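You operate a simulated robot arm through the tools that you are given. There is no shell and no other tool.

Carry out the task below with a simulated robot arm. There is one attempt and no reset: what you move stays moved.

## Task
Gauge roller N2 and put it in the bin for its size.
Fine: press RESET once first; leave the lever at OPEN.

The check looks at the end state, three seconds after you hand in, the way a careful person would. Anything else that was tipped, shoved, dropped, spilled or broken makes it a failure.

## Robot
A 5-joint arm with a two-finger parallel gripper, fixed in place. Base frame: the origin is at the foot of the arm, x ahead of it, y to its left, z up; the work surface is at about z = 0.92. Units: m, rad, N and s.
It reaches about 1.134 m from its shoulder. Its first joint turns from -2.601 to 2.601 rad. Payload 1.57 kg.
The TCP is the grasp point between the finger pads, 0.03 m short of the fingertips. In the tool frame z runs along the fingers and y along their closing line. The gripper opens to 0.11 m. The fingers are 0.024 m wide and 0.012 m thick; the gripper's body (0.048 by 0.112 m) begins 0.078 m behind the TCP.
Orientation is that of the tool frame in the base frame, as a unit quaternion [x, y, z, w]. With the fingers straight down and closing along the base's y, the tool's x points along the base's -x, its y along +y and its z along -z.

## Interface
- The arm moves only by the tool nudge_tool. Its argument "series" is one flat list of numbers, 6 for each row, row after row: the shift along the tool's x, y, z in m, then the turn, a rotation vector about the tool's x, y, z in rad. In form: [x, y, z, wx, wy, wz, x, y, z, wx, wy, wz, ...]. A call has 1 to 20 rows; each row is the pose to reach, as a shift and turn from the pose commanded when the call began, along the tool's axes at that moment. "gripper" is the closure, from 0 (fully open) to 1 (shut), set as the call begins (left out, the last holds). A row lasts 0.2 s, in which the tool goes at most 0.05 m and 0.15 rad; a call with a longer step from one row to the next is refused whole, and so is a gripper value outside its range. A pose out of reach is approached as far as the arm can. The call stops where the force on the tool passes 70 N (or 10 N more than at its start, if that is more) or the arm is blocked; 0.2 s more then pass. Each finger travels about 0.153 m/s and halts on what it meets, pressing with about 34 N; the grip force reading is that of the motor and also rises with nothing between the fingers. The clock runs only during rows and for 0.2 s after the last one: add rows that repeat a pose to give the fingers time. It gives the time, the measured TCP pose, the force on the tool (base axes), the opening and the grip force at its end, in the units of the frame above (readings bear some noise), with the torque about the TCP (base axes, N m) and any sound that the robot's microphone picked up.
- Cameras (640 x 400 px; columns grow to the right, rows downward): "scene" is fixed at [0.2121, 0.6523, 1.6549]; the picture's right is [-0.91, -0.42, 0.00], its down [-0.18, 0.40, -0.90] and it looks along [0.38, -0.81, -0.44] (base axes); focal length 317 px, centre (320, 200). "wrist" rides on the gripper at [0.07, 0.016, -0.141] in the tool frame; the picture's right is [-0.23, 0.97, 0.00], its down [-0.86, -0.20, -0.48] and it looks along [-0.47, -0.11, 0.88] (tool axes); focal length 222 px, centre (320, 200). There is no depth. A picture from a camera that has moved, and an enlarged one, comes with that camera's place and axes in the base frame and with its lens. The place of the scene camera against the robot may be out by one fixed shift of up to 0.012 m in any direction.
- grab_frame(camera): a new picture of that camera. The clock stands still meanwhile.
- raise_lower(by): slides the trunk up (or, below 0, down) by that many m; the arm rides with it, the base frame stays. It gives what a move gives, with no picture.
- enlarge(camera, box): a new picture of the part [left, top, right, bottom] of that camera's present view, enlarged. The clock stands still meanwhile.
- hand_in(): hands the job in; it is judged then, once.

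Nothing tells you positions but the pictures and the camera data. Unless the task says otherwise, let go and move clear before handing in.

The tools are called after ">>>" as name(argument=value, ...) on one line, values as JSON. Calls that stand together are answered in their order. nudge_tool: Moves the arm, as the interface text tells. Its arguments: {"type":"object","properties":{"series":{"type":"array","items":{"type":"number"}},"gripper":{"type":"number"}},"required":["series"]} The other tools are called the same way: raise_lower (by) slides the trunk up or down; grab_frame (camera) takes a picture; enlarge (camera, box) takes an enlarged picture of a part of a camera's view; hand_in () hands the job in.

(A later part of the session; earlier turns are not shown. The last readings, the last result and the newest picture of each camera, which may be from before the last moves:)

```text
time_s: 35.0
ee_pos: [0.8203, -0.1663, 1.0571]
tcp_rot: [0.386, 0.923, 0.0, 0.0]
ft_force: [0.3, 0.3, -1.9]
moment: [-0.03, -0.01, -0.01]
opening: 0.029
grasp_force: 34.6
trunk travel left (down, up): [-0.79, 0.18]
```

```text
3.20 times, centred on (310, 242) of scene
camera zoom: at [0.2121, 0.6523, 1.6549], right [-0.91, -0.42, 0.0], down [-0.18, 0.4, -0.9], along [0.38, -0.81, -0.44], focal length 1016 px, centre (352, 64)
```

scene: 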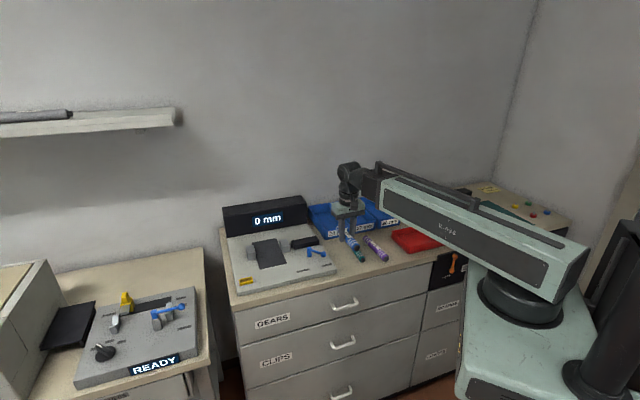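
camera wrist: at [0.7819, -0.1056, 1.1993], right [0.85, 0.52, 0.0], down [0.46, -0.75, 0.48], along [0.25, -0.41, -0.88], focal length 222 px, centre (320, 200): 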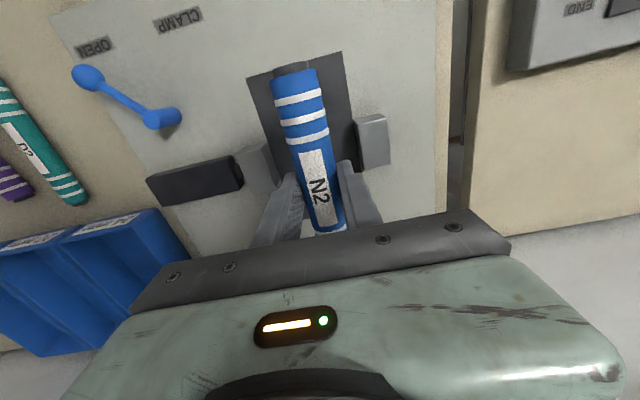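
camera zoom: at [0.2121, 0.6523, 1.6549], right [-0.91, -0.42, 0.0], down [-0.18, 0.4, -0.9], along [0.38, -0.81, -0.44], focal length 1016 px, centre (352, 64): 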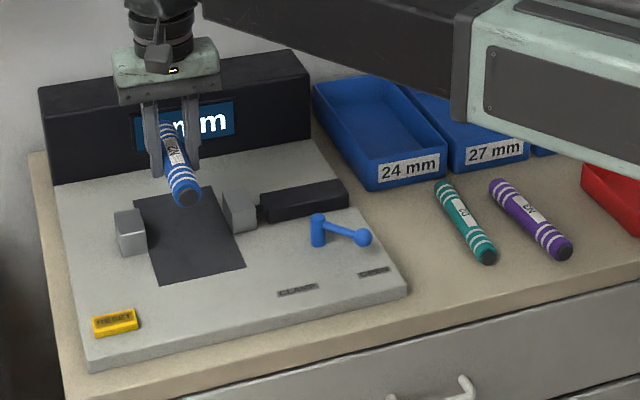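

N2 is over the pad between the jaws. I'll trim the position by 4 mm and lower it.

>>> nudge_tool(series=[-0.002, 0, 0, 0, 0, 0, -0.004, 0, 0, 0, 0, 0])

>>> raise_lower(by=-0.07)

>>> grab_frame(camera="wrist")

>>> enlarge(camera="scene", box=[210, 180, 410, 305])

```text
time_s: 35.6
ee_pos: [0.8232, -0.1715, 1.0584]
tcp_rot: [0.386, 0.923, 0.0, -0.001]
ft_force: [-0.4, 0.9, -1.4]
moment: [0.01, -0.03, -0.01]
opening: 0.0292
grasp_force: 33.9
trunk travel left (down, up): [-0.79, 0.18]
```

```text
time_s: 36.7
ee_pos: [0.8241, -0.1705, 0.9876]
tcp_rot: [0.386, 0.922, 0.0, 0.0]
ft_force: [-0.5, -0.5, -0.7]
moment: [-0.03, 0.02, 0.0]
opening: 0.0291
grasp_force: 34.0
trunk travel left (down, up): [-0.72, 0.25]
```

```text
taken
camera wrist: at [0.7849, -0.1097, 1.1293], right [0.85, 0.52, 0.0], down [0.46, -0.75, 0.48], along [0.25, -0.41, -0.88], focal length 222 px, centre (320, 200)
```

wrist: 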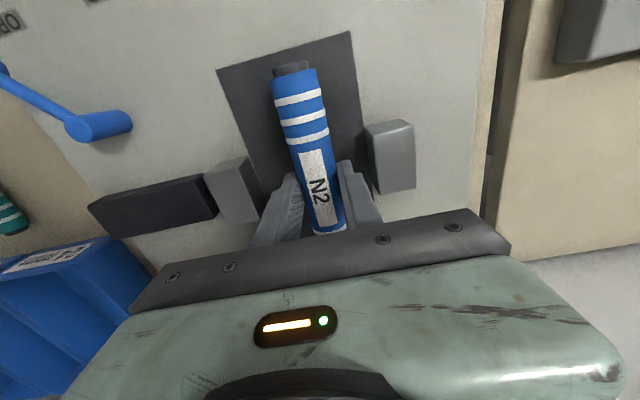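

```text
3.20 times, centred on (310, 242) of scene
camera zoom: at [0.2121, 0.6523, 1.6549], right [-0.91, -0.42, 0.0], down [-0.18, 0.4, -0.9], along [0.38, -0.81, -0.44], focal length 1016 px, centre (352, 64)
```

zoom: 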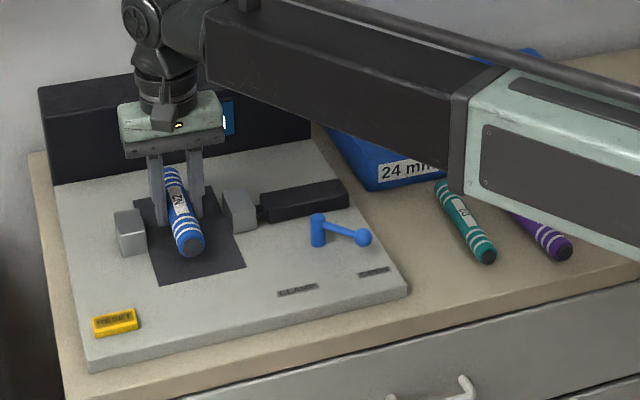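

>>> raise_lower(by=-0.012)

>>> raise_lower(by=-0.003)

>>> raise_lower(by=-0.002)

```text
time_s: 37.3
ee_pos: [0.8235, -0.1711, 0.9752]
tcp_rot: [0.386, 0.923, 0.0, 0.0]
ft_force: [0.1, 0.1, -0.6]
moment: [-0.02, -0.01, 0.01]
opening: 0.0295
grasp_force: 33.7
trunk travel left (down, up): [-0.708, 0.262]
```

```text
time_s: 37.8
ee_pos: [0.8227, -0.1699, 0.9723]
tcp_rot: [0.386, 0.922, -0.001, 0.0]
ft_force: [-0.6, -0.1, -2.1]
moment: [0.0, 0.02, -0.01]
opening: 0.0293
grasp_force: 34.2
trunk travel left (down, up): [-0.705, 0.265]
```

```text
time_s: 38.4
ee_pos: [0.8229, -0.1711, 0.9707]
tcp_rot: [0.386, 0.923, 0.0, 0.0]
ft_force: [0.4, 0.6, 1.0]
moment: [0.09, 0.11, 0.02]
opening: 0.029
grasp_force: 33.9
trunk travel left (down, up): [-0.703, 0.267]
```

>>> raise_lower(by=-0.001)

```text
time_s: 38.9
ee_pos: [0.8231, -0.172, 0.9699]
tcp_rot: [0.386, 0.922, 0.0, 0.0]
ft_force: [4.1, -1.2, 13.6]
moment: [0.42, 0.49, -0.08]
opening: 0.0291
grasp_force: 34.2
trunk travel left (down, up): [-0.702, 0.268]
```

N2 is resting on the pad. I'll relieve the pressure by 1 mm and open the fingers to about 45 mm.

>>> raise_lower(by=0.001)

>>> nudge_tool(series=[0, 0, 0, 0, 0, 0, 0, 0, 0, 0, 0, 0, 0, 0, 0, 0, 0, 0], gripper=0.59)

>>> grab_frame(camera="wrist")

```text
time_s: 39.4
ee_pos: [0.824, -0.1704, 0.9703]
tcp_rot: [0.386, 0.922, -0.001, 0.001]
ft_force: [-0.6, 0.7, -1.5]
moment: [-0.05, -0.05, -0.03]
opening: 0.0294
grasp_force: 34.2
trunk travel left (down, up): [-0.703, 0.267]
```

```text
time_s: 40.2
ee_pos: [0.8237, -0.1718, 0.9701]
tcp_rot: [0.386, 0.923, -0.001, 0.0]
ft_force: [-0.3, 0.3, 0.3]
moment: [0.01, 0.0, -0.02]
opening: 0.0451
grasp_force: 0.1
trunk travel left (down, up): [-0.703, 0.267]
```

```text
taken
camera wrist: at [0.7849, -0.1096, 1.1123], right [0.85, 0.52, 0.0], down [0.46, -0.75, 0.48], along [0.25, -0.41, -0.88], focal length 222 px, centre (320, 200)
```

wrist: 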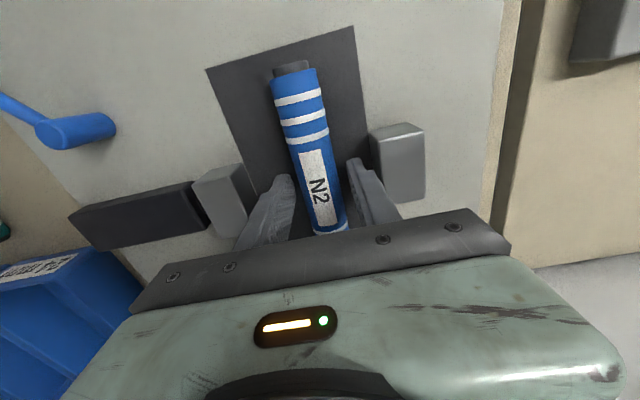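

Released cleanly. I'll raise straight up and inspect.

>>> raise_lower(by=0.12)

>>> grab_frame(camera="wrist")

>>> enlarge(camera="scene", box=[210, 180, 410, 305])

```text
time_s: 41.7
ee_pos: [0.823, -0.1712, 1.0907]
tcp_rot: [0.386, 0.923, 0.001, 0.0]
ft_force: [-0.4, -0.3, 0.7]
moment: [0.0, -0.01, 0.01]
opening: 0.0451
grasp_force: 0.1
trunk travel left (down, up): [-0.823, 0.147]
```

```text
taken
camera wrist: at [0.785, -0.1096, 1.2323], right [0.85, 0.52, 0.0], down [0.46, -0.75, 0.48], along [0.25, -0.41, -0.88], focal length 222 px, centre (320, 200)
```

wrist: 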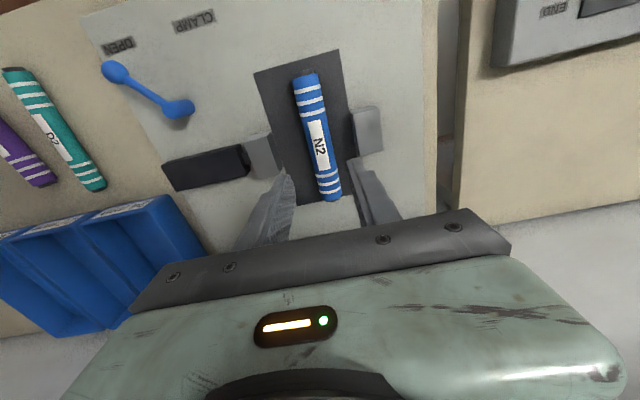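

```text
3.20 times, centred on (310, 242) of scene
camera zoom: at [0.2121, 0.6523, 1.6549], right [-0.91, -0.42, 0.0], down [-0.18, 0.4, -0.9], along [0.38, -0.81, -0.44], focal length 1016 px, centre (352, 64)
```

zoom: 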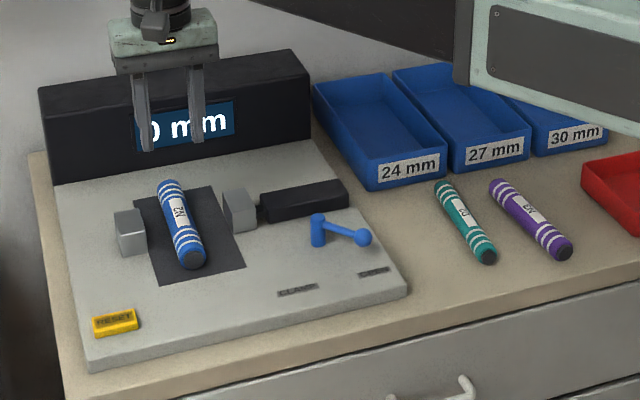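

N2 lies straight on the pad between the jaws. Now I need the lever's exact geometry.

>>> enlarge(camera="wrist", box=[80, 0, 280, 200])

>>> enlarge(camera="scene", box=[280, 225, 345, 280])

```text
2.00 times, centred on (180, 100) of wrist
camera zoom: at [0.785, -0.1096, 1.2323], right [0.85, 0.52, 0.0], down [0.46, -0.75, 0.48], along [0.25, -0.41, -0.88], focal length 444 px, centre (600, 400)
```

zoom: 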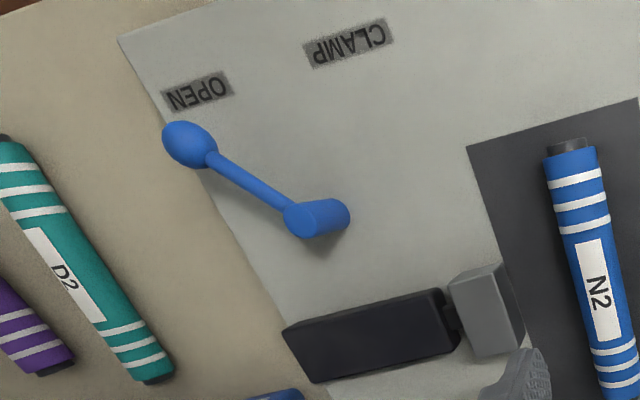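

```text
7.27 times, centred on (312, 252) of scene
camera zoom: at [0.2121, 0.6523, 1.6549], right [-0.91, -0.42, 0.0], down [-0.18, 0.4, -0.9], along [0.38, -0.81, -0.44], focal length 2308 px, centre (374, -182)
```

zoom: 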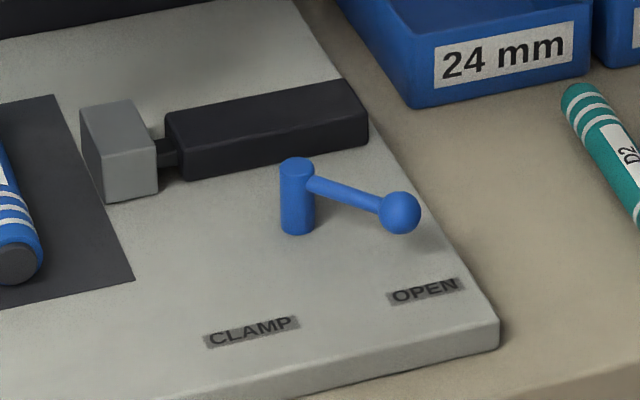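

The lever pivot is near (0.664, -0.219), with the knob near (0.602, -0.217) at z ≈ 0.965, pointing at OPEN. CLAMP is roughly 90° away. I plan to straddle the knob loosely with the fingers and swing it along its arc, so first I'll move above the knob.

>>> nudge_tool(series=[0.0175, -0.027, 0, 0, 0, -0.113, 0.0351, -0.0541, 0, 0, 0, -0.226, 0.0526, -0.0811, 0, 0, 0, -0.339, 0.0702, -0.1082, 0, 0, 0, -0.451, 0.0877, -0.1352, 0, 0, 0, -0.564, 0.1053, -0.1623, 0, 0, 0, -0.677, 0.1228, -0.1893, 0, 0, 0, -0.79, 0.1228, -0.1893, 0, 0, 0, -0.79], gripper=0.69)

>>> grab_frame(camera="wrist")

>>> grab_frame(camera="scene")

```text
time_s: 43.5
ee_pos: [0.6017, -0.2152, 1.0914]
tcp_rot: [0.0, 1.0, 0.0, 0.0]
ft_force: [0.1, 0.0, -0.2]
moment: [-0.01, 0.02, 0.02]
opening: 0.0339
grasp_force: 0.0
trunk travel left (down, up): [-0.823, 0.147]
```

```text
taken
camera wrist: at [0.5306, -0.1987, 1.2324], right [0.23, 0.97, 0.0], down [0.85, -0.2, 0.48], along [0.47, -0.11, -0.88], focal length 222 px, centre (320, 200)
```

wrist: 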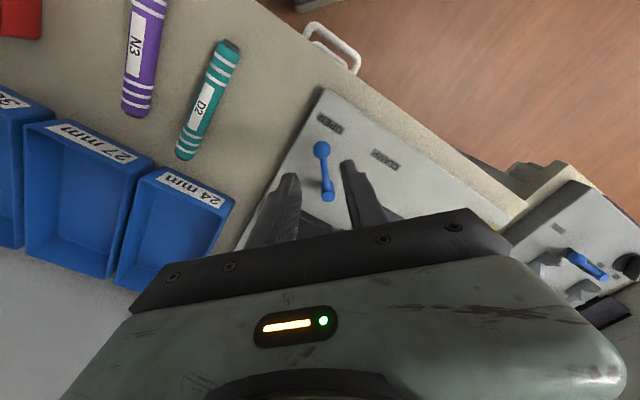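

```text
taken
```

scene: 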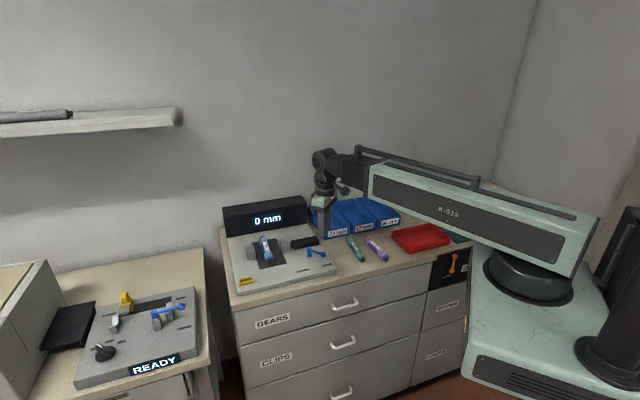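

>>> enlarge(camera="wrist", box=[240, 80, 440, 240])

>>> enlarge(camera="wrist", box=[0, 80, 250, 300])

```text
2.50 times, centred on (340, 160) of wrist
camera zoom: at [0.5306, -0.1987, 1.2324], right [0.23, 0.97, 0.0], down [0.85, -0.2, 0.48], along [0.47, -0.11, -0.88], focal length 555 px, centre (270, 300)
```

zoom: 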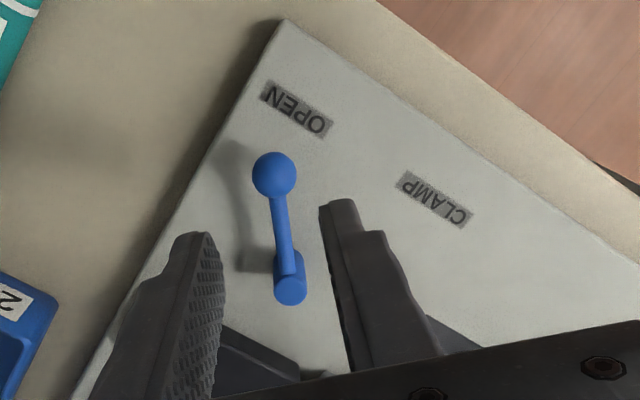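

```text
1.82 times, centred on (125, 190) of wrist
camera zoom: at [0.5306, -0.1987, 1.2324], right [0.23, 0.97, 0.0], down [0.85, -0.2, 0.48], along [0.47, -0.11, -0.88], focal length 404 px, centre (674, 218)
```

zoom: 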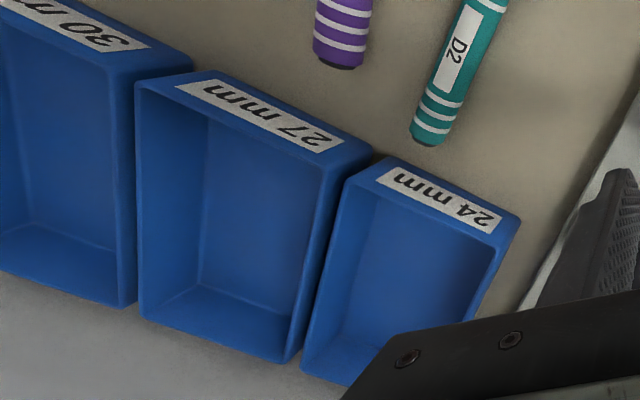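

The lever points along about 176° from its pivot, with radius ≈ 0.06. I'll centre on the knob and lower the open fingers on either side of it.

>>> nudge_tool(series=[-0.003, 0.0006, 0, 0, 0, 0, -0.003, 0.0006, 0, 0, 0, 0])

>>> raise_lower(by=-0.075)

>>> enlarge(camera="wrist", box=[220, 80, 420, 240])

>>> enlarge(camera="scene", box=[260, 180, 400, 280])

```text
time_s: 44.1
ee_pos: [0.6039, -0.2152, 1.0904]
tcp_rot: [0.002, 1.0, 0.0, 0.0]
ft_force: [-1.0, 0.3, 0.2]
moment: [0.02, -0.01, 0.03]
opening: 0.0341
grasp_force: 0.0
trunk travel left (down, up): [-0.823, 0.147]
```

```text
time_s: 45.2
ee_pos: [0.6048, -0.2149, 1.0147]
tcp_rot: [0.002, 1.0, 0.0, 0.0]
ft_force: [-0.6, -0.4, -0.3]
moment: [-0.01, 0.02, -0.03]
opening: 0.0342
grasp_force: 0.3
trunk travel left (down, up): [-0.748, 0.222]
```

```text
2.50 times, centred on (320, 160) of wrist
camera zoom: at [0.5338, -0.198, 1.1574], right [0.23, 0.97, 0.0], down [0.85, -0.2, 0.48], along [0.47, -0.11, -0.88], focal length 555 px, centre (320, 300)
```

zoom: 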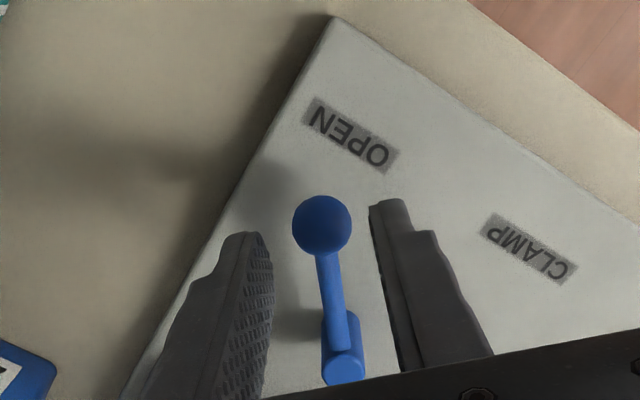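

```text
4.00 times, centred on (330, 230) of scene
camera zoom: at [0.2121, 0.6523, 1.6549], right [-0.91, -0.42, 0.0], down [-0.18, 0.4, -0.9], along [0.38, -0.81, -0.44], focal length 1270 px, centre (280, 80)
```

zoom: 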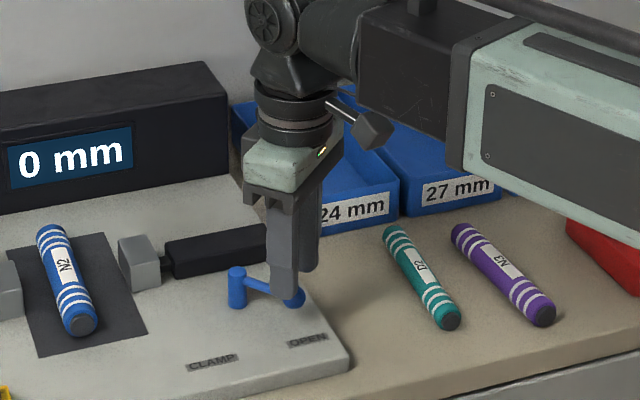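

The knob is centred between the fingers. I'll lower to lever height.

>>> raise_lower(by=-0.033)

>>> grab_frame(camera="wrist")

>>> enlarge(camera="scene", box=[220, 180, 380, 300])

```text
time_s: 46.0
ee_pos: [0.6048, -0.2147, 0.9824]
tcp_rot: [0.002, 1.0, 0.0, 0.0]
ft_force: [-0.1, 0.6, 0.1]
moment: [-0.02, 0.01, 0.0]
opening: 0.0341
grasp_force: 0.1
trunk travel left (down, up): [-0.715, 0.255]
```

```text
taken
camera wrist: at [0.5338, -0.198, 1.1244], right [0.23, 0.97, 0.0], down [0.85, -0.2, 0.48], along [0.47, -0.11, -0.88], focal length 222 px, centre (320, 200)
```

wrist: 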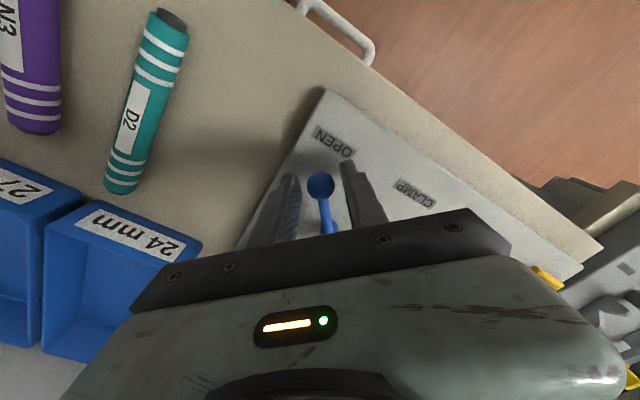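

```text
3.33 times, centred on (300, 240) of scene
camera zoom: at [0.2121, 0.6523, 1.6549], right [-0.91, -0.42, 0.0], down [-0.18, 0.4, -0.9], along [0.38, -0.81, -0.44], focal length 1058 px, centre (387, 67)
```

zoom: 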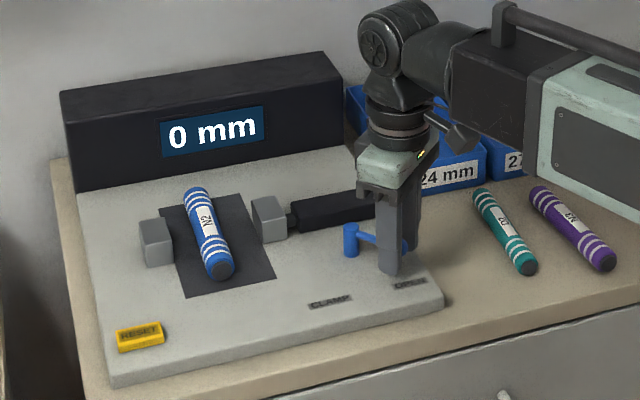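

Everything is clear. I'll start swinging the lever along its arc toward CLAMP, watching the force.

>>> nudge_tool(series=[-0.0012, 0.0088, 0, 0, 0, 0.1484, -0.0039, 0.0173, 0, 0, 0, 0.2967, -0.0077, 0.0253, 0, 0, 0, 0.4451, -0.0126, 0.0327, 0, 0, 0, 0.5934])

>>> grab_frame(camera="wrist")

>>> enlarge(camera="scene", box=[220, 180, 380, 300])

```text
time_s: 47.0
ee_pos: [0.6178, -0.1816, 0.9823]
tcp_rot: [0.294, 0.956, 0.0, 0.001]
ft_force: [0.8, -0.1, -0.1]
moment: [-0.03, -0.04, -0.03]
opening: 0.0343
grasp_force: 0.0
trunk travel left (down, up): [-0.715, 0.255]
```

```text
taken
camera wrist: at [0.5686, -0.1291, 1.1244], right [0.74, 0.68, 0.0], down [0.59, -0.65, 0.48], along [0.32, -0.35, -0.88], focal length 222 px, centre (320, 200)
```

wrist: 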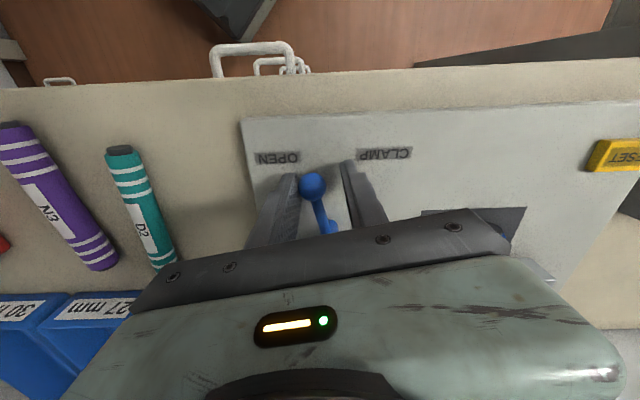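

```text
3.33 times, centred on (300, 240) of scene
camera zoom: at [0.2121, 0.6523, 1.6549], right [-0.91, -0.42, 0.0], down [-0.18, 0.4, -0.9], along [0.38, -0.81, -0.44], focal length 1058 px, centre (387, 67)
```

zoom: 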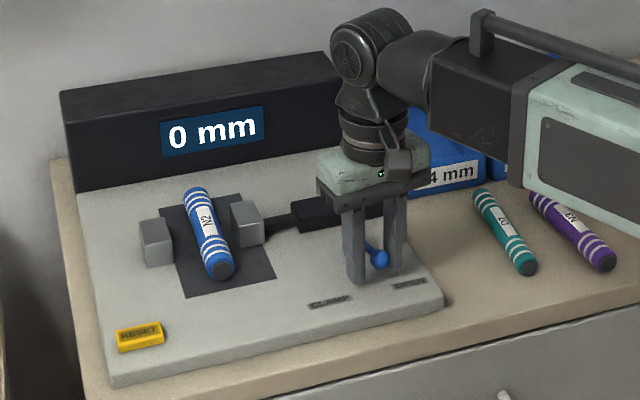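

The moving jaw follows the lever. I'll continue toward CLAMP.

>>> nudge_tool(series=[-0.0012, 0.0088, 0, 0, 0, 0.1484, -0.0039, 0.0173, 0, 0, 0, 0.2967])

>>> enlarge(camera="scene", box=[220, 180, 380, 300])

```text
time_s: 47.6
ee_pos: [0.6303, -0.1714, 0.9827]
tcp_rot: [0.433, 0.901, 0.0, 0.002]
ft_force: [-0.1, -0.4, 0.5]
moment: [0.01, -0.02, 0.01]
opening: 0.034
grasp_force: 0.1
trunk travel left (down, up): [-0.715, 0.255]
```

```text
3.33 times, centred on (300, 240) of scene
camera zoom: at [0.2121, 0.6523, 1.6549], right [-0.91, -0.42, 0.0], down [-0.18, 0.4, -0.9], along [0.38, -0.81, -0.44], focal length 1058 px, centre (387, 67)
```

zoom: 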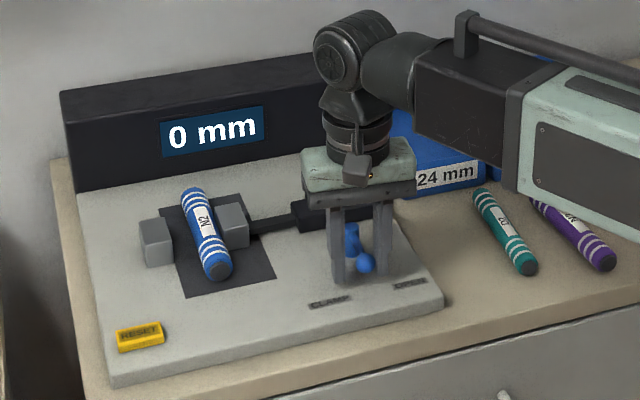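

>>> nudge_tool(series=[-0.0012, 0.0088, 0, 0, 0, 0.1484, -0.0039, 0.0173, 0, 0, 0, 0.2967])

>>> enlarge(camera="scene", box=[220, 180, 380, 300])

```text
time_s: 48.2
ee_pos: [0.646, -0.163, 0.9809]
tcp_rot: [0.562, 0.827, 0.0, 0.0]
ft_force: [-0.9, -0.6, -0.3]
moment: [0.01, -0.01, 0.0]
opening: 0.0339
grasp_force: 0.0
trunk travel left (down, up): [-0.715, 0.255]
```

```text
3.33 times, centred on (300, 240) of scene
camera zoom: at [0.2121, 0.6523, 1.6549], right [-0.91, -0.42, 0.0], down [-0.18, 0.4, -0.9], along [0.38, -0.81, -0.44], focal length 1058 px, centre (387, 67)
```

zoom: 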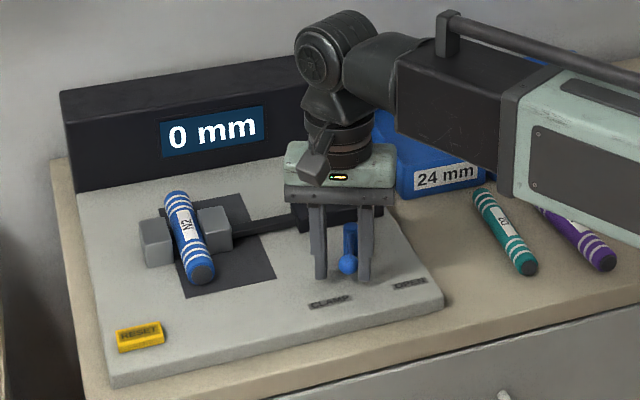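

>>> nudge_tool(series=[-0.0012, 0.0088, 0, 0, 0, 0.1484, -0.0039, 0.0173, 0, 0, 0, 0.2967])

>>> enlarge(camera="scene", box=[220, 180, 380, 300])

>>> grab_frame(camera="wrist")

```text
time_s: 48.8
ee_pos: [0.664, -0.1598, 0.9817]
tcp_rot: [0.677, 0.736, 0.0, 0.0]
ft_force: [-0.1, -0.1, -0.5]
moment: [-0.01, -0.03, 0.0]
opening: 0.0341
grasp_force: 0.1
trunk travel left (down, up): [-0.715, 0.255]
```

```text
3.33 times, centred on (300, 240) of scene
camera zoom: at [0.2121, 0.6523, 1.6549], right [-0.91, -0.42, 0.0], down [-0.18, 0.4, -0.9], along [0.38, -0.81, -0.44], focal length 1058 px, centre (387, 67)
```

zoom: 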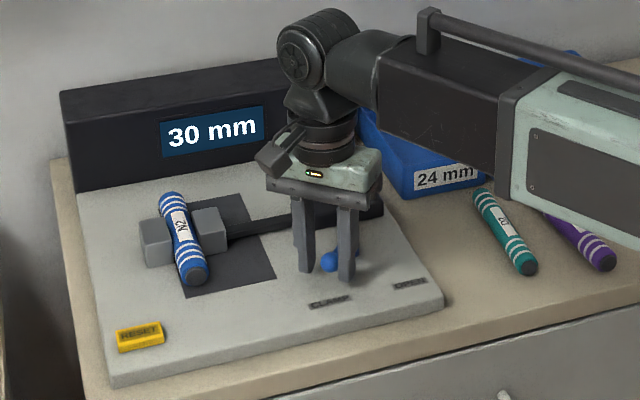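

```text
taken
camera wrist: at [0.6731, -0.0885, 1.1243], right [0.99, -0.15, 0.0], down [-0.13, -0.87, 0.48], along [-0.07, -0.47, -0.88], focal length 222 px, centre (320, 200)
```

wrist: 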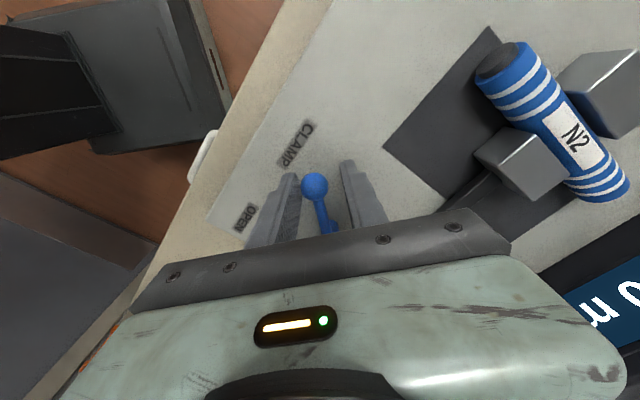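

The gauge shows 30 mm with the jaws on N2. I'll wait briefly to confirm that the reading is stable.

>>> nudge_tool(series=[-0.0005, 0.004, 0, 0, 0, 0.07, -0.0005, 0.004, 0, 0, 0, 0.07, -0.0005, 0.004, 0, 0, 0, 0.07])

>>> enlarge(camera="scene", box=[220, 190, 320, 290])

```text
time_s: 49.6
ee_pos: [0.6675, -0.1588, 0.9821]
tcp_rot: [0.703, 0.711, 0.001, 0.0]
ft_force: [-2.9, -1.3, -0.1]
moment: [-0.03, 0.03, 0.03]
opening: 0.0366
grasp_force: 1.1
trunk travel left (down, up): [-0.715, 0.255]
```

```text
4.00 times, centred on (270, 240) of scene
camera zoom: at [0.2121, 0.6523, 1.6549], right [-0.91, -0.42, 0.0], down [-0.18, 0.4, -0.9], along [0.38, -0.81, -0.44], focal length 1270 px, centre (520, 40)
```

zoom: 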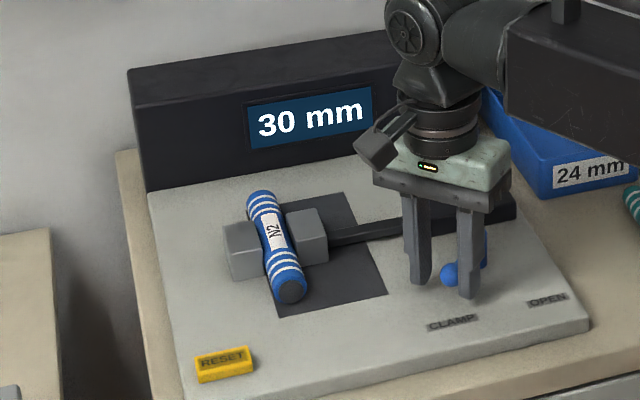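

The reading holds at 30 mm with the lever at its CLAMP stop. I'll swing it back to OPEN along the same arc.

>>> nudge_tool(series=[0, -0.0089, 0, 0, 0, -0.1484, -0.0014, -0.0177, 0, 0, 0, -0.2967, -0.004, -0.0262, 0, 0, 0, -0.4451, -0.0079, -0.0342, 0, 0, 0, -0.5934, -0.0129, -0.0415, 0, 0, 0, -0.7418, -0.0189, -0.0481, 0, 0, 0, -0.8901, -0.0259, -0.0536, 0, 0, 0, -1.0385, -0.0336, -0.0581, 0, 0, 0, -1.1868, -0.0418, -0.0614, 0, 0, 0, -1.3352, -0.0505, -0.0635, 0, 0, 0, -1.4835])

>>> grab_frame(camera="wrist")

>>> enlarge(camera="scene", box=[220, 180, 380, 300])

```text
time_s: 51.8
ee_pos: [0.6053, -0.211, 0.9827]
tcp_rot: [0.035, 0.999, 0.001, 0.0]
ft_force: [0.4, -0.7, -0.2]
moment: [-0.03, -0.01, 0.04]
opening: 0.0341
grasp_force: 0.1
trunk travel left (down, up): [-0.715, 0.255]
```

```text
taken
camera wrist: at [0.5357, -0.189, 1.1244], right [0.29, 0.96, 0.0], down [0.84, -0.26, 0.48], along [0.46, -0.14, -0.88], focal length 222 px, centre (320, 200)
```

wrist: 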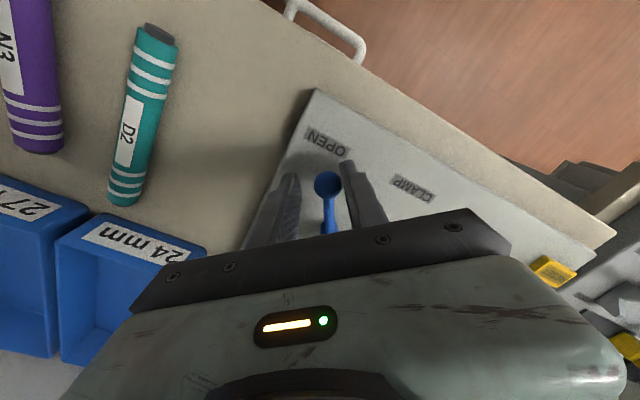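

```text
3.33 times, centred on (300, 240) of scene
camera zoom: at [0.2121, 0.6523, 1.6549], right [-0.91, -0.42, 0.0], down [-0.18, 0.4, -0.9], along [0.38, -0.81, -0.44], focal length 1058 px, centre (387, 67)
```

zoom: 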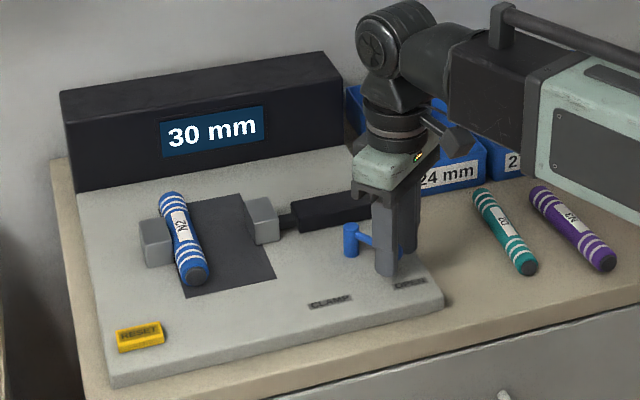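

The display still shows 30 mm and the jaw has retracted. I'll push the last few degrees to the OPEN stop.

>>> nudge_tool(series=[0.0001, -0.0042, 0, 0, 0, -0.07, 0, -0.0089, 0, 0, 0, -0.1484])

>>> enlarge(camera="wrist", box=[220, 80, 420, 240])

```text
time_s: 52.4
ee_pos: [0.6042, -0.2197, 0.9821]
tcp_rot: [-0.038, 0.999, 0.0, 0.0]
ft_force: [-0.2, -0.5, 0.0]
moment: [0.01, 0.06, 0.02]
opening: 0.034
grasp_force: 0.0
trunk travel left (down, up): [-0.715, 0.255]
```

```text
2.50 times, centred on (320, 160) of wrist
camera zoom: at [0.5323, -0.2087, 1.1244], right [0.15, 0.99, 0.0], down [0.87, -0.13, 0.48], along [0.47, -0.07, -0.88], focal length 555 px, centre (320, 300)
```

zoom: 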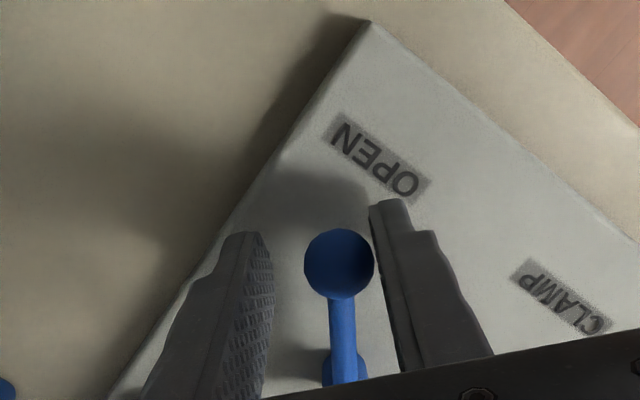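

>>> nudge_tool(series=[0, -0.002, 0, 0, 0, -0.035, 0.0001, -0.0042, 0, 0, 0, -0.07])

>>> enlarge(camera="wrist", box=[220, 80, 420, 240])

```text
time_s: 53.0
ee_pos: [0.6051, -0.2236, 0.9831]
tcp_rot: [-0.073, 0.997, 0.0, -0.001]
ft_force: [0.6, 4.7, -0.8]
moment: [0.06, 0.01, -0.02]
opening: 0.038
grasp_force: 2.7
trunk travel left (down, up): [-0.715, 0.255]
```

```text
2.50 times, centred on (320, 160) of wrist
camera zoom: at [0.5321, -0.217, 1.1244], right [0.08, 1.0, 0.0], down [0.88, -0.07, 0.48], along [0.48, -0.04, -0.88], focal length 555 px, centre (320, 300)
```

zoom: 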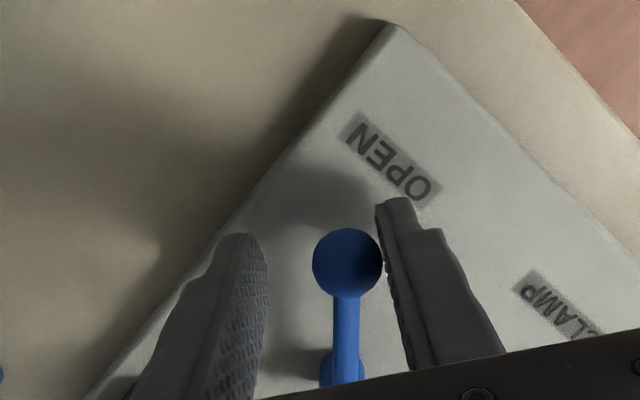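

The lever is firmly at the OPEN stop. I'll back off to centre the fingers on the knob without touching it and rise straight up.

>>> nudge_tool(series=[0, 0.003, 0, 0, 0, 0.03, 0, 0.0075, 0, 0, 0, 0.07, 0, 0.0075, 0, 0, 0, 0.07])

>>> enlarge(camera="wrist", box=[220, 80, 420, 240])

```text
time_s: 53.8
ee_pos: [0.6042, -0.2166, 0.9822]
tcp_rot: [-0.038, 0.999, 0.0, 0.0]
ft_force: [0.3, -0.1, 0.1]
moment: [-0.01, -0.04, 0.0]
opening: 0.0346
grasp_force: 0.0
trunk travel left (down, up): [-0.715, 0.255]
```

```text
2.50 times, centred on (320, 160) of wrist
camera zoom: at [0.5321, -0.2053, 1.1244], right [0.15, 0.99, 0.0], down [0.87, -0.13, 0.48], along [0.47, -0.07, -0.88], focal length 555 px, centre (320, 300)
```

zoom: 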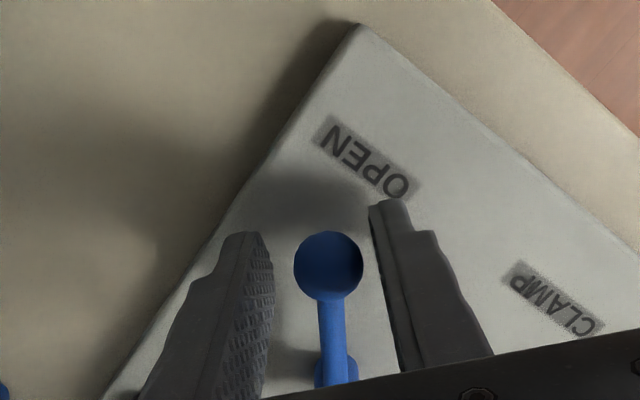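

The knob is free on both sides. I'll raise up and move above the front part of N2, which now rests against the fixed jaw.

>>> raise_lower(by=0.11)

>>> nudge_tool(series=[-0.0297, 0.0128, 0, 0, 0, 0.124, -0.0594, 0.0255, 0, 0, 0, 0.248, -0.0891, 0.0383, 0, 0, 0, 0.372, -0.1189, 0.0511, 0, 0, 0, 0.497, -0.1486, 0.0639, 0, 0, 0, 0.621, -0.1783, 0.0766, 0, 0, 0, 0.745, -0.208, 0.0894, 0, 0, 0, 0.869, -0.208, 0.0894, 0, 0, 0, 0.869])

>>> grab_frame(camera="wrist")

>>> grab_frame(camera="scene")

```text
time_s: 55.2
ee_pos: [0.6029, -0.2171, 1.0928]
tcp_rot: [-0.037, 0.999, 0.0, 0.0]
ft_force: [0.0, -0.5, -0.4]
moment: [-0.01, 0.0, -0.01]
opening: 0.0338
grasp_force: 0.1
trunk travel left (down, up): [-0.825, 0.145]
```

```text
time_s: 57.0
ee_pos: [0.8049, -0.1119, 1.0929]
tcp_rot: [0.387, 0.922, 0.001, -0.001]
ft_force: [-0.3, -0.8, -0.9]
moment: [-0.03, -0.04, -0.01]
opening: 0.0342
grasp_force: 0.0
trunk travel left (down, up): [-0.825, 0.145]
```

```text
taken
camera wrist: at [0.7664, -0.0505, 1.2344], right [0.85, 0.52, 0.0], down [0.46, -0.75, 0.48], along [0.25, -0.41, -0.88], focal length 222 px, centre (320, 200)
```

wrist: 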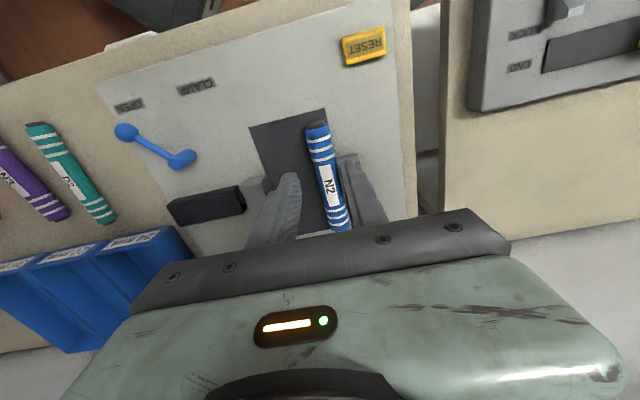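

```text
taken
```

scene: 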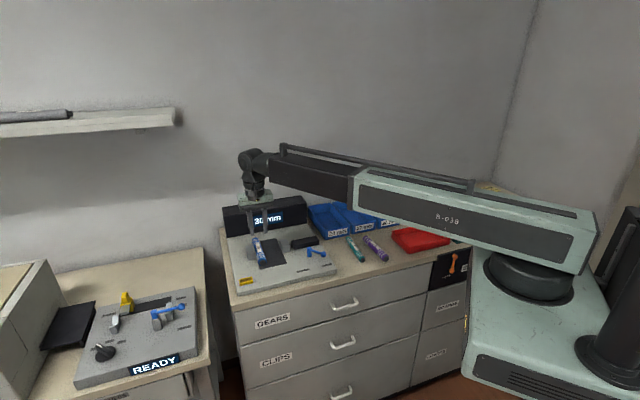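

>>> enlarge(camera="wrist", box=[230, 100, 410, 240])

>>> enlarge(camera="scene", box=[210, 180, 350, 300])

```text
2.86 times, centred on (320, 170) of wrist
camera zoom: at [0.7664, -0.0505, 1.2344], right [0.85, 0.52, 0.0], down [0.46, -0.75, 0.48], along [0.25, -0.41, -0.88], focal length 635 px, centre (320, 286)
```

zoom: 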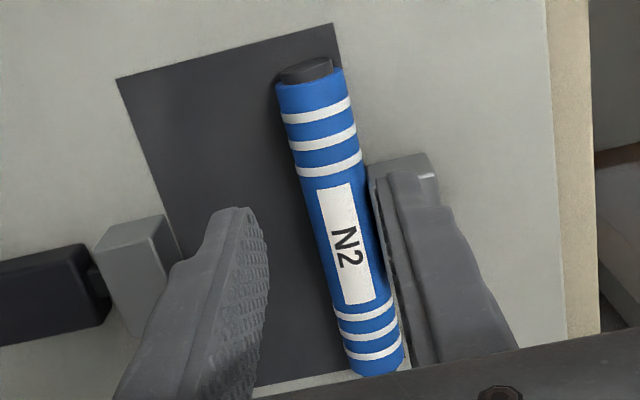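

```text
3.33 times, centred on (280, 240) of scene
camera zoom: at [0.2121, 0.6523, 1.6549], right [-0.91, -0.42, 0.0], down [-0.18, 0.4, -0.9], along [0.38, -0.81, -0.44], focal length 1058 px, centre (453, 67)
```

zoom: 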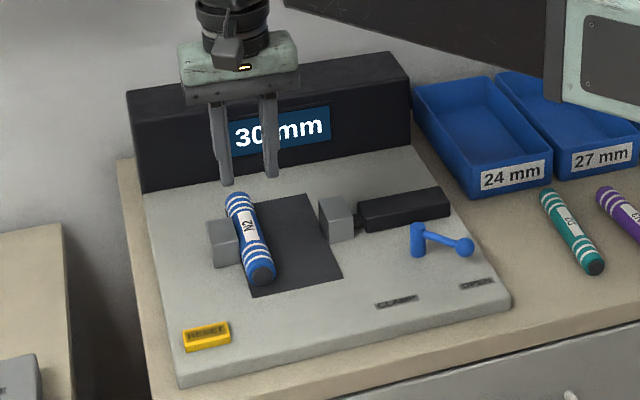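

N2's axis is aligned with the tool, and I'm over its front section, about 15 mm clear of the fixed jaw. I'll open to about 42 mm, lower, and grip there just to slide it away from the jaw.

>>> nudge_tool(series=[0, -0.001, 0, 0, 0, 0, 0, -0.001, 0, 0, 0, 0], gripper=0.618)

>>> raise_lower(by=-0.1)

>>> grab_frame(camera="wrist")

>>> enlarge(camera="scene", box=[210, 180, 350, 300])

```text
time_s: 57.6
ee_pos: [0.8041, -0.1122, 1.093]
tcp_rot: [0.387, 0.922, 0.0, 0.0]
ft_force: [-0.9, 1.4, 0.2]
moment: [0.0, -0.01, 0.0]
opening: 0.0421
grasp_force: 0.1
trunk travel left (down, up): [-0.825, 0.145]
```

```text
time_s: 58.9
ee_pos: [0.8052, -0.1127, 0.9924]
tcp_rot: [0.387, 0.922, 0.0, 0.0]
ft_force: [1.1, -0.4, 0.2]
moment: [-0.04, 0.01, -0.03]
opening: 0.0422
grasp_force: 0.1
trunk travel left (down, up): [-0.725, 0.245]
```

```text
taken
camera wrist: at [0.7657, -0.0516, 1.1344], right [0.85, 0.52, 0.0], down [0.46, -0.75, 0.48], along [0.25, -0.41, -0.88], focal length 222 px, centre (320, 200)
```

wrist: 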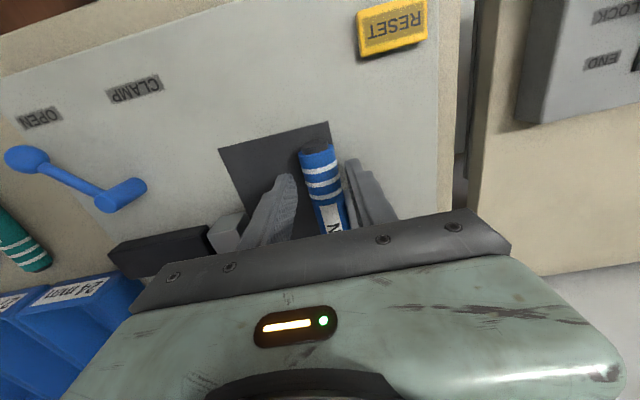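

```text
3.33 times, centred on (280, 240) of scene
camera zoom: at [0.2121, 0.6523, 1.6549], right [-0.91, -0.42, 0.0], down [-0.18, 0.4, -0.9], along [0.38, -0.81, -0.44], focal length 1058 px, centre (453, 67)
```

zoom: 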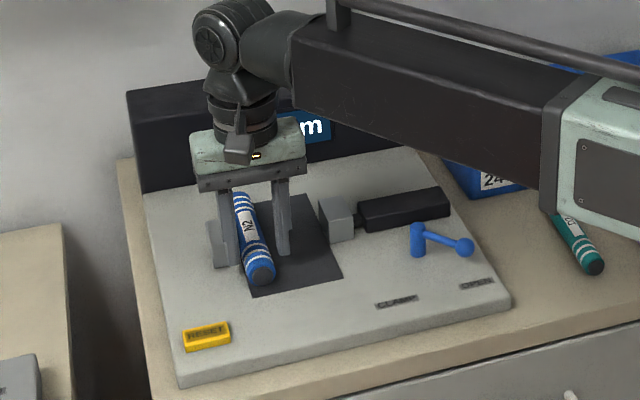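

>>> enlarge(camera="wrist", box=[230, 100, 410, 240])

>>> raise_lower(by=-0.0195)

>>> enlarge(camera="wrist", box=[230, 100, 410, 240])

```text
2.86 times, centred on (320, 170) of wrist
camera zoom: at [0.7657, -0.0516, 1.1344], right [0.85, 0.52, 0.0], down [0.46, -0.75, 0.48], along [0.25, -0.41, -0.88], focal length 635 px, centre (320, 286)
```

zoom: 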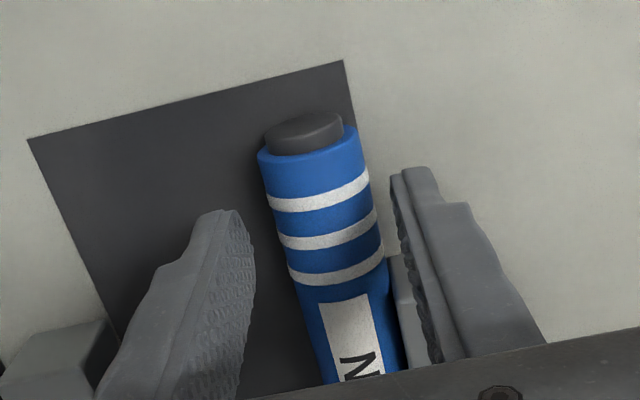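

```text
time_s: 59.6
ee_pos: [0.8042, -0.1129, 0.9736]
tcp_rot: [0.387, 0.922, 0.0, 0.0]
ft_force: [-0.7, -0.1, -0.4]
moment: [0.0, 0.0, -0.02]
opening: 0.042
grasp_force: 0.1
trunk travel left (down, up): [-0.706, 0.264]
```

```text
2.86 times, centred on (320, 170) of wrist
camera zoom: at [0.7656, -0.0515, 1.1148], right [0.85, 0.52, 0.0], down [0.46, -0.75, 0.48], along [0.25, -0.41, -0.88], focal length 635 px, centre (320, 286)
```

zoom: 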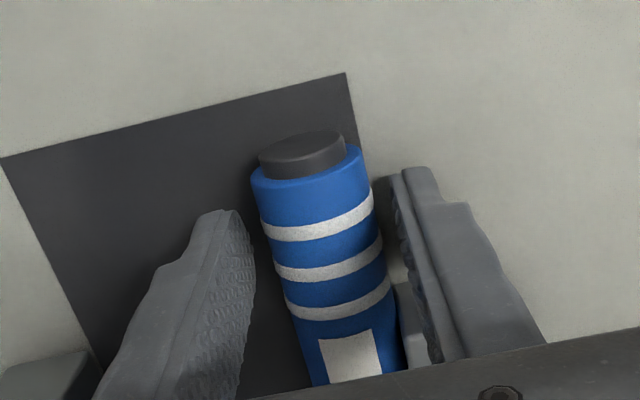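

>>> nudge_tool(series=[0, -0.0015, 0, 0, 0, 0, 0, -0.0015, 0, 0, 0, 0])

>>> raise_lower(by=-0.002)

>>> nudge_tool(series=[0, 0, 0, 0, 0, 0, 0, 0, 0, 0, 0, 0, 0, 0, 0, 0, 0, 0], gripper=1)

>>> grab_frame(camera="wrist")

```text
time_s: 60.2
ee_pos: [0.803, -0.1135, 0.9725]
tcp_rot: [0.388, 0.922, 0.0, 0.0]
ft_force: [0.3, 0.5, 0.2]
moment: [0.01, 0.0, 0.0]
opening: 0.0418
grasp_force: 0.1
trunk travel left (down, up): [-0.706, 0.264]
```

```text
time_s: 60.7
ee_pos: [0.8028, -0.1137, 0.97]
tcp_rot: [0.387, 0.922, 0.0, 0.0]
ft_force: [0.4, -0.1, -0.6]
moment: [0.01, -0.01, -0.01]
opening: 0.042
grasp_force: 0.1
trunk travel left (down, up): [-0.704, 0.266]
```

```text
time_s: 61.5
ee_pos: [0.804, -0.1146, 0.9711]
tcp_rot: [0.387, 0.922, 0.0, 0.0]
ft_force: [0.2, 1.0, 0.2]
moment: [-0.04, -0.03, 0.05]
opening: 0.0295
grasp_force: 33.9
trunk travel left (down, up): [-0.704, 0.266]
```

```text
taken
camera wrist: at [0.7649, -0.0525, 1.1128], right [0.85, 0.52, 0.0], down [0.46, -0.75, 0.48], along [0.25, -0.41, -0.88], focal length 222 px, centre (320, 200)
```

wrist: 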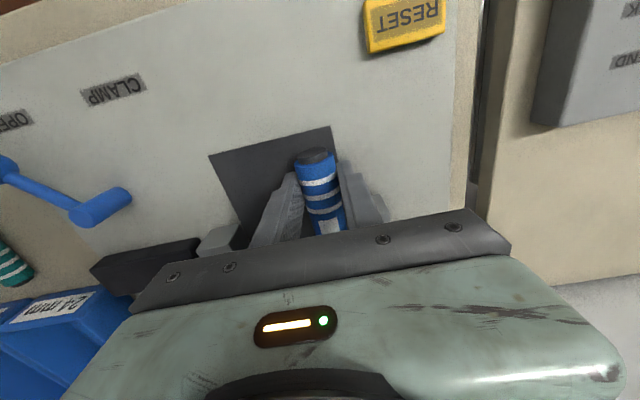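

Gripped. I'll slide N2 along the pad by 32 mm, away from the fixed jaw.

>>> nudge_tool(series=[0, -0.008, 0, 0, 0, 0, 0, -0.016, 0, 0, 0, 0, 0, -0.024, 0, 0, 0, 0, 0, -0.032, 0, 0, 0, 0, 0, -0.032, 0, 0, 0, 0])

>>> enlarge(camera="scene", box=[210, 180, 350, 300])

```text
time_s: 62.7
ee_pos: [0.7818, -0.1375, 0.9707]
tcp_rot: [0.386, 0.922, 0.0, 0.0]
ft_force: [0.3, 0.0, 0.6]
moment: [-0.04, 0.03, 0.02]
opening: 0.0294
grasp_force: 34.3
trunk travel left (down, up): [-0.704, 0.266]
```

```text
3.33 times, centred on (280, 240) of scene
camera zoom: at [0.2121, 0.6523, 1.6549], right [-0.91, -0.42, 0.0], down [-0.18, 0.4, -0.9], along [0.38, -0.81, -0.44], focal length 1058 px, centre (453, 67)
```

zoom: 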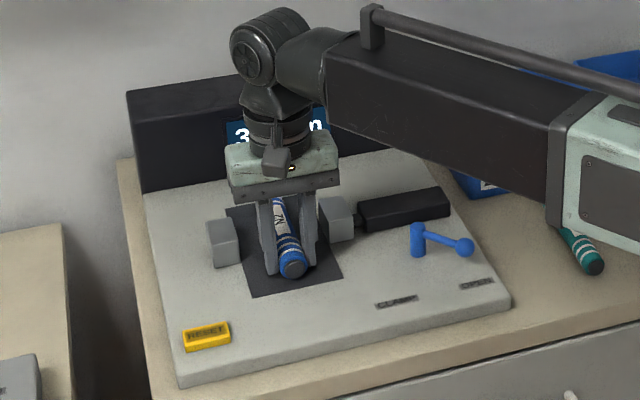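

>>> nudge_tool(series=[0, 0, 0, 0, 0, 0, 0, 0, 0, 0, 0, 0, 0, 0, 0, 0, 0, 0], gripper=0.6)

>>> raise_lower(by=0.1)

>>> nudge_tool(series=[-0.0275, 0, 0, 0, 0, 0, -0.055, 0, 0, 0, 0, 0, -0.055, 0, 0, 0, 0, 0])

>>> grab_frame(camera="wrist")

>>> enlarge(camera="wrist", box=[230, 60, 410, 220])

```text
time_s: 63.5
ee_pos: [0.7805, -0.1369, 0.9703]
tcp_rot: [0.387, 0.922, -0.001, 0.001]
ft_force: [-1.3, 0.3, -0.4]
moment: [-0.02, -0.01, 0.01]
opening: 0.0437
grasp_force: 0.1
trunk travel left (down, up): [-0.704, 0.266]
```

```text
time_s: 64.8
ee_pos: [0.7804, -0.1364, 1.0715]
tcp_rot: [0.386, 0.922, 0.0, -0.001]
ft_force: [0.4, 0.2, 0.3]
moment: [-0.02, 0.01, -0.02]
opening: 0.0439
grasp_force: 0.2
trunk travel left (down, up): [-0.804, 0.166]
```

```text
time_s: 65.6
ee_pos: [0.8182, -0.1758, 1.0717]
tcp_rot: [0.387, 0.922, 0.001, 0.0]
ft_force: [-0.3, 0.1, -0.1]
moment: [-0.03, -0.03, 0.03]
opening: 0.044
grasp_force: 0.0
trunk travel left (down, up): [-0.804, 0.166]
```

```text
taken
camera wrist: at [0.7803, -0.1145, 1.2129], right [0.85, 0.52, 0.0], down [0.46, -0.75, 0.48], along [0.25, -0.41, -0.88], focal length 222 px, centre (320, 200)
```

wrist: 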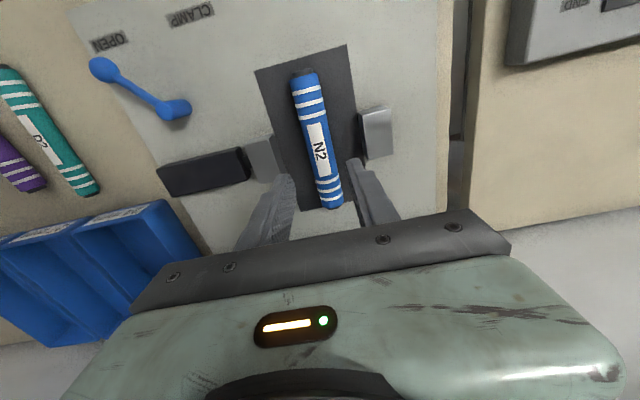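

```text
2.50 times, centred on (320, 140) of wrist
camera zoom: at [0.7803, -0.1145, 1.2129], right [0.85, 0.52, 0.0], down [0.46, -0.75, 0.48], along [0.25, -0.41, -0.88], focal length 555 px, centre (320, 350)
```

zoom: 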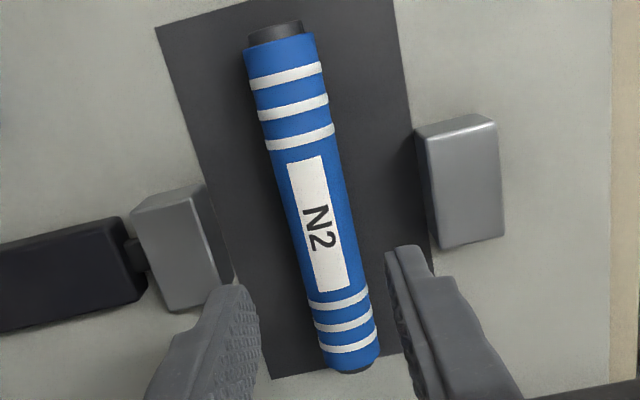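

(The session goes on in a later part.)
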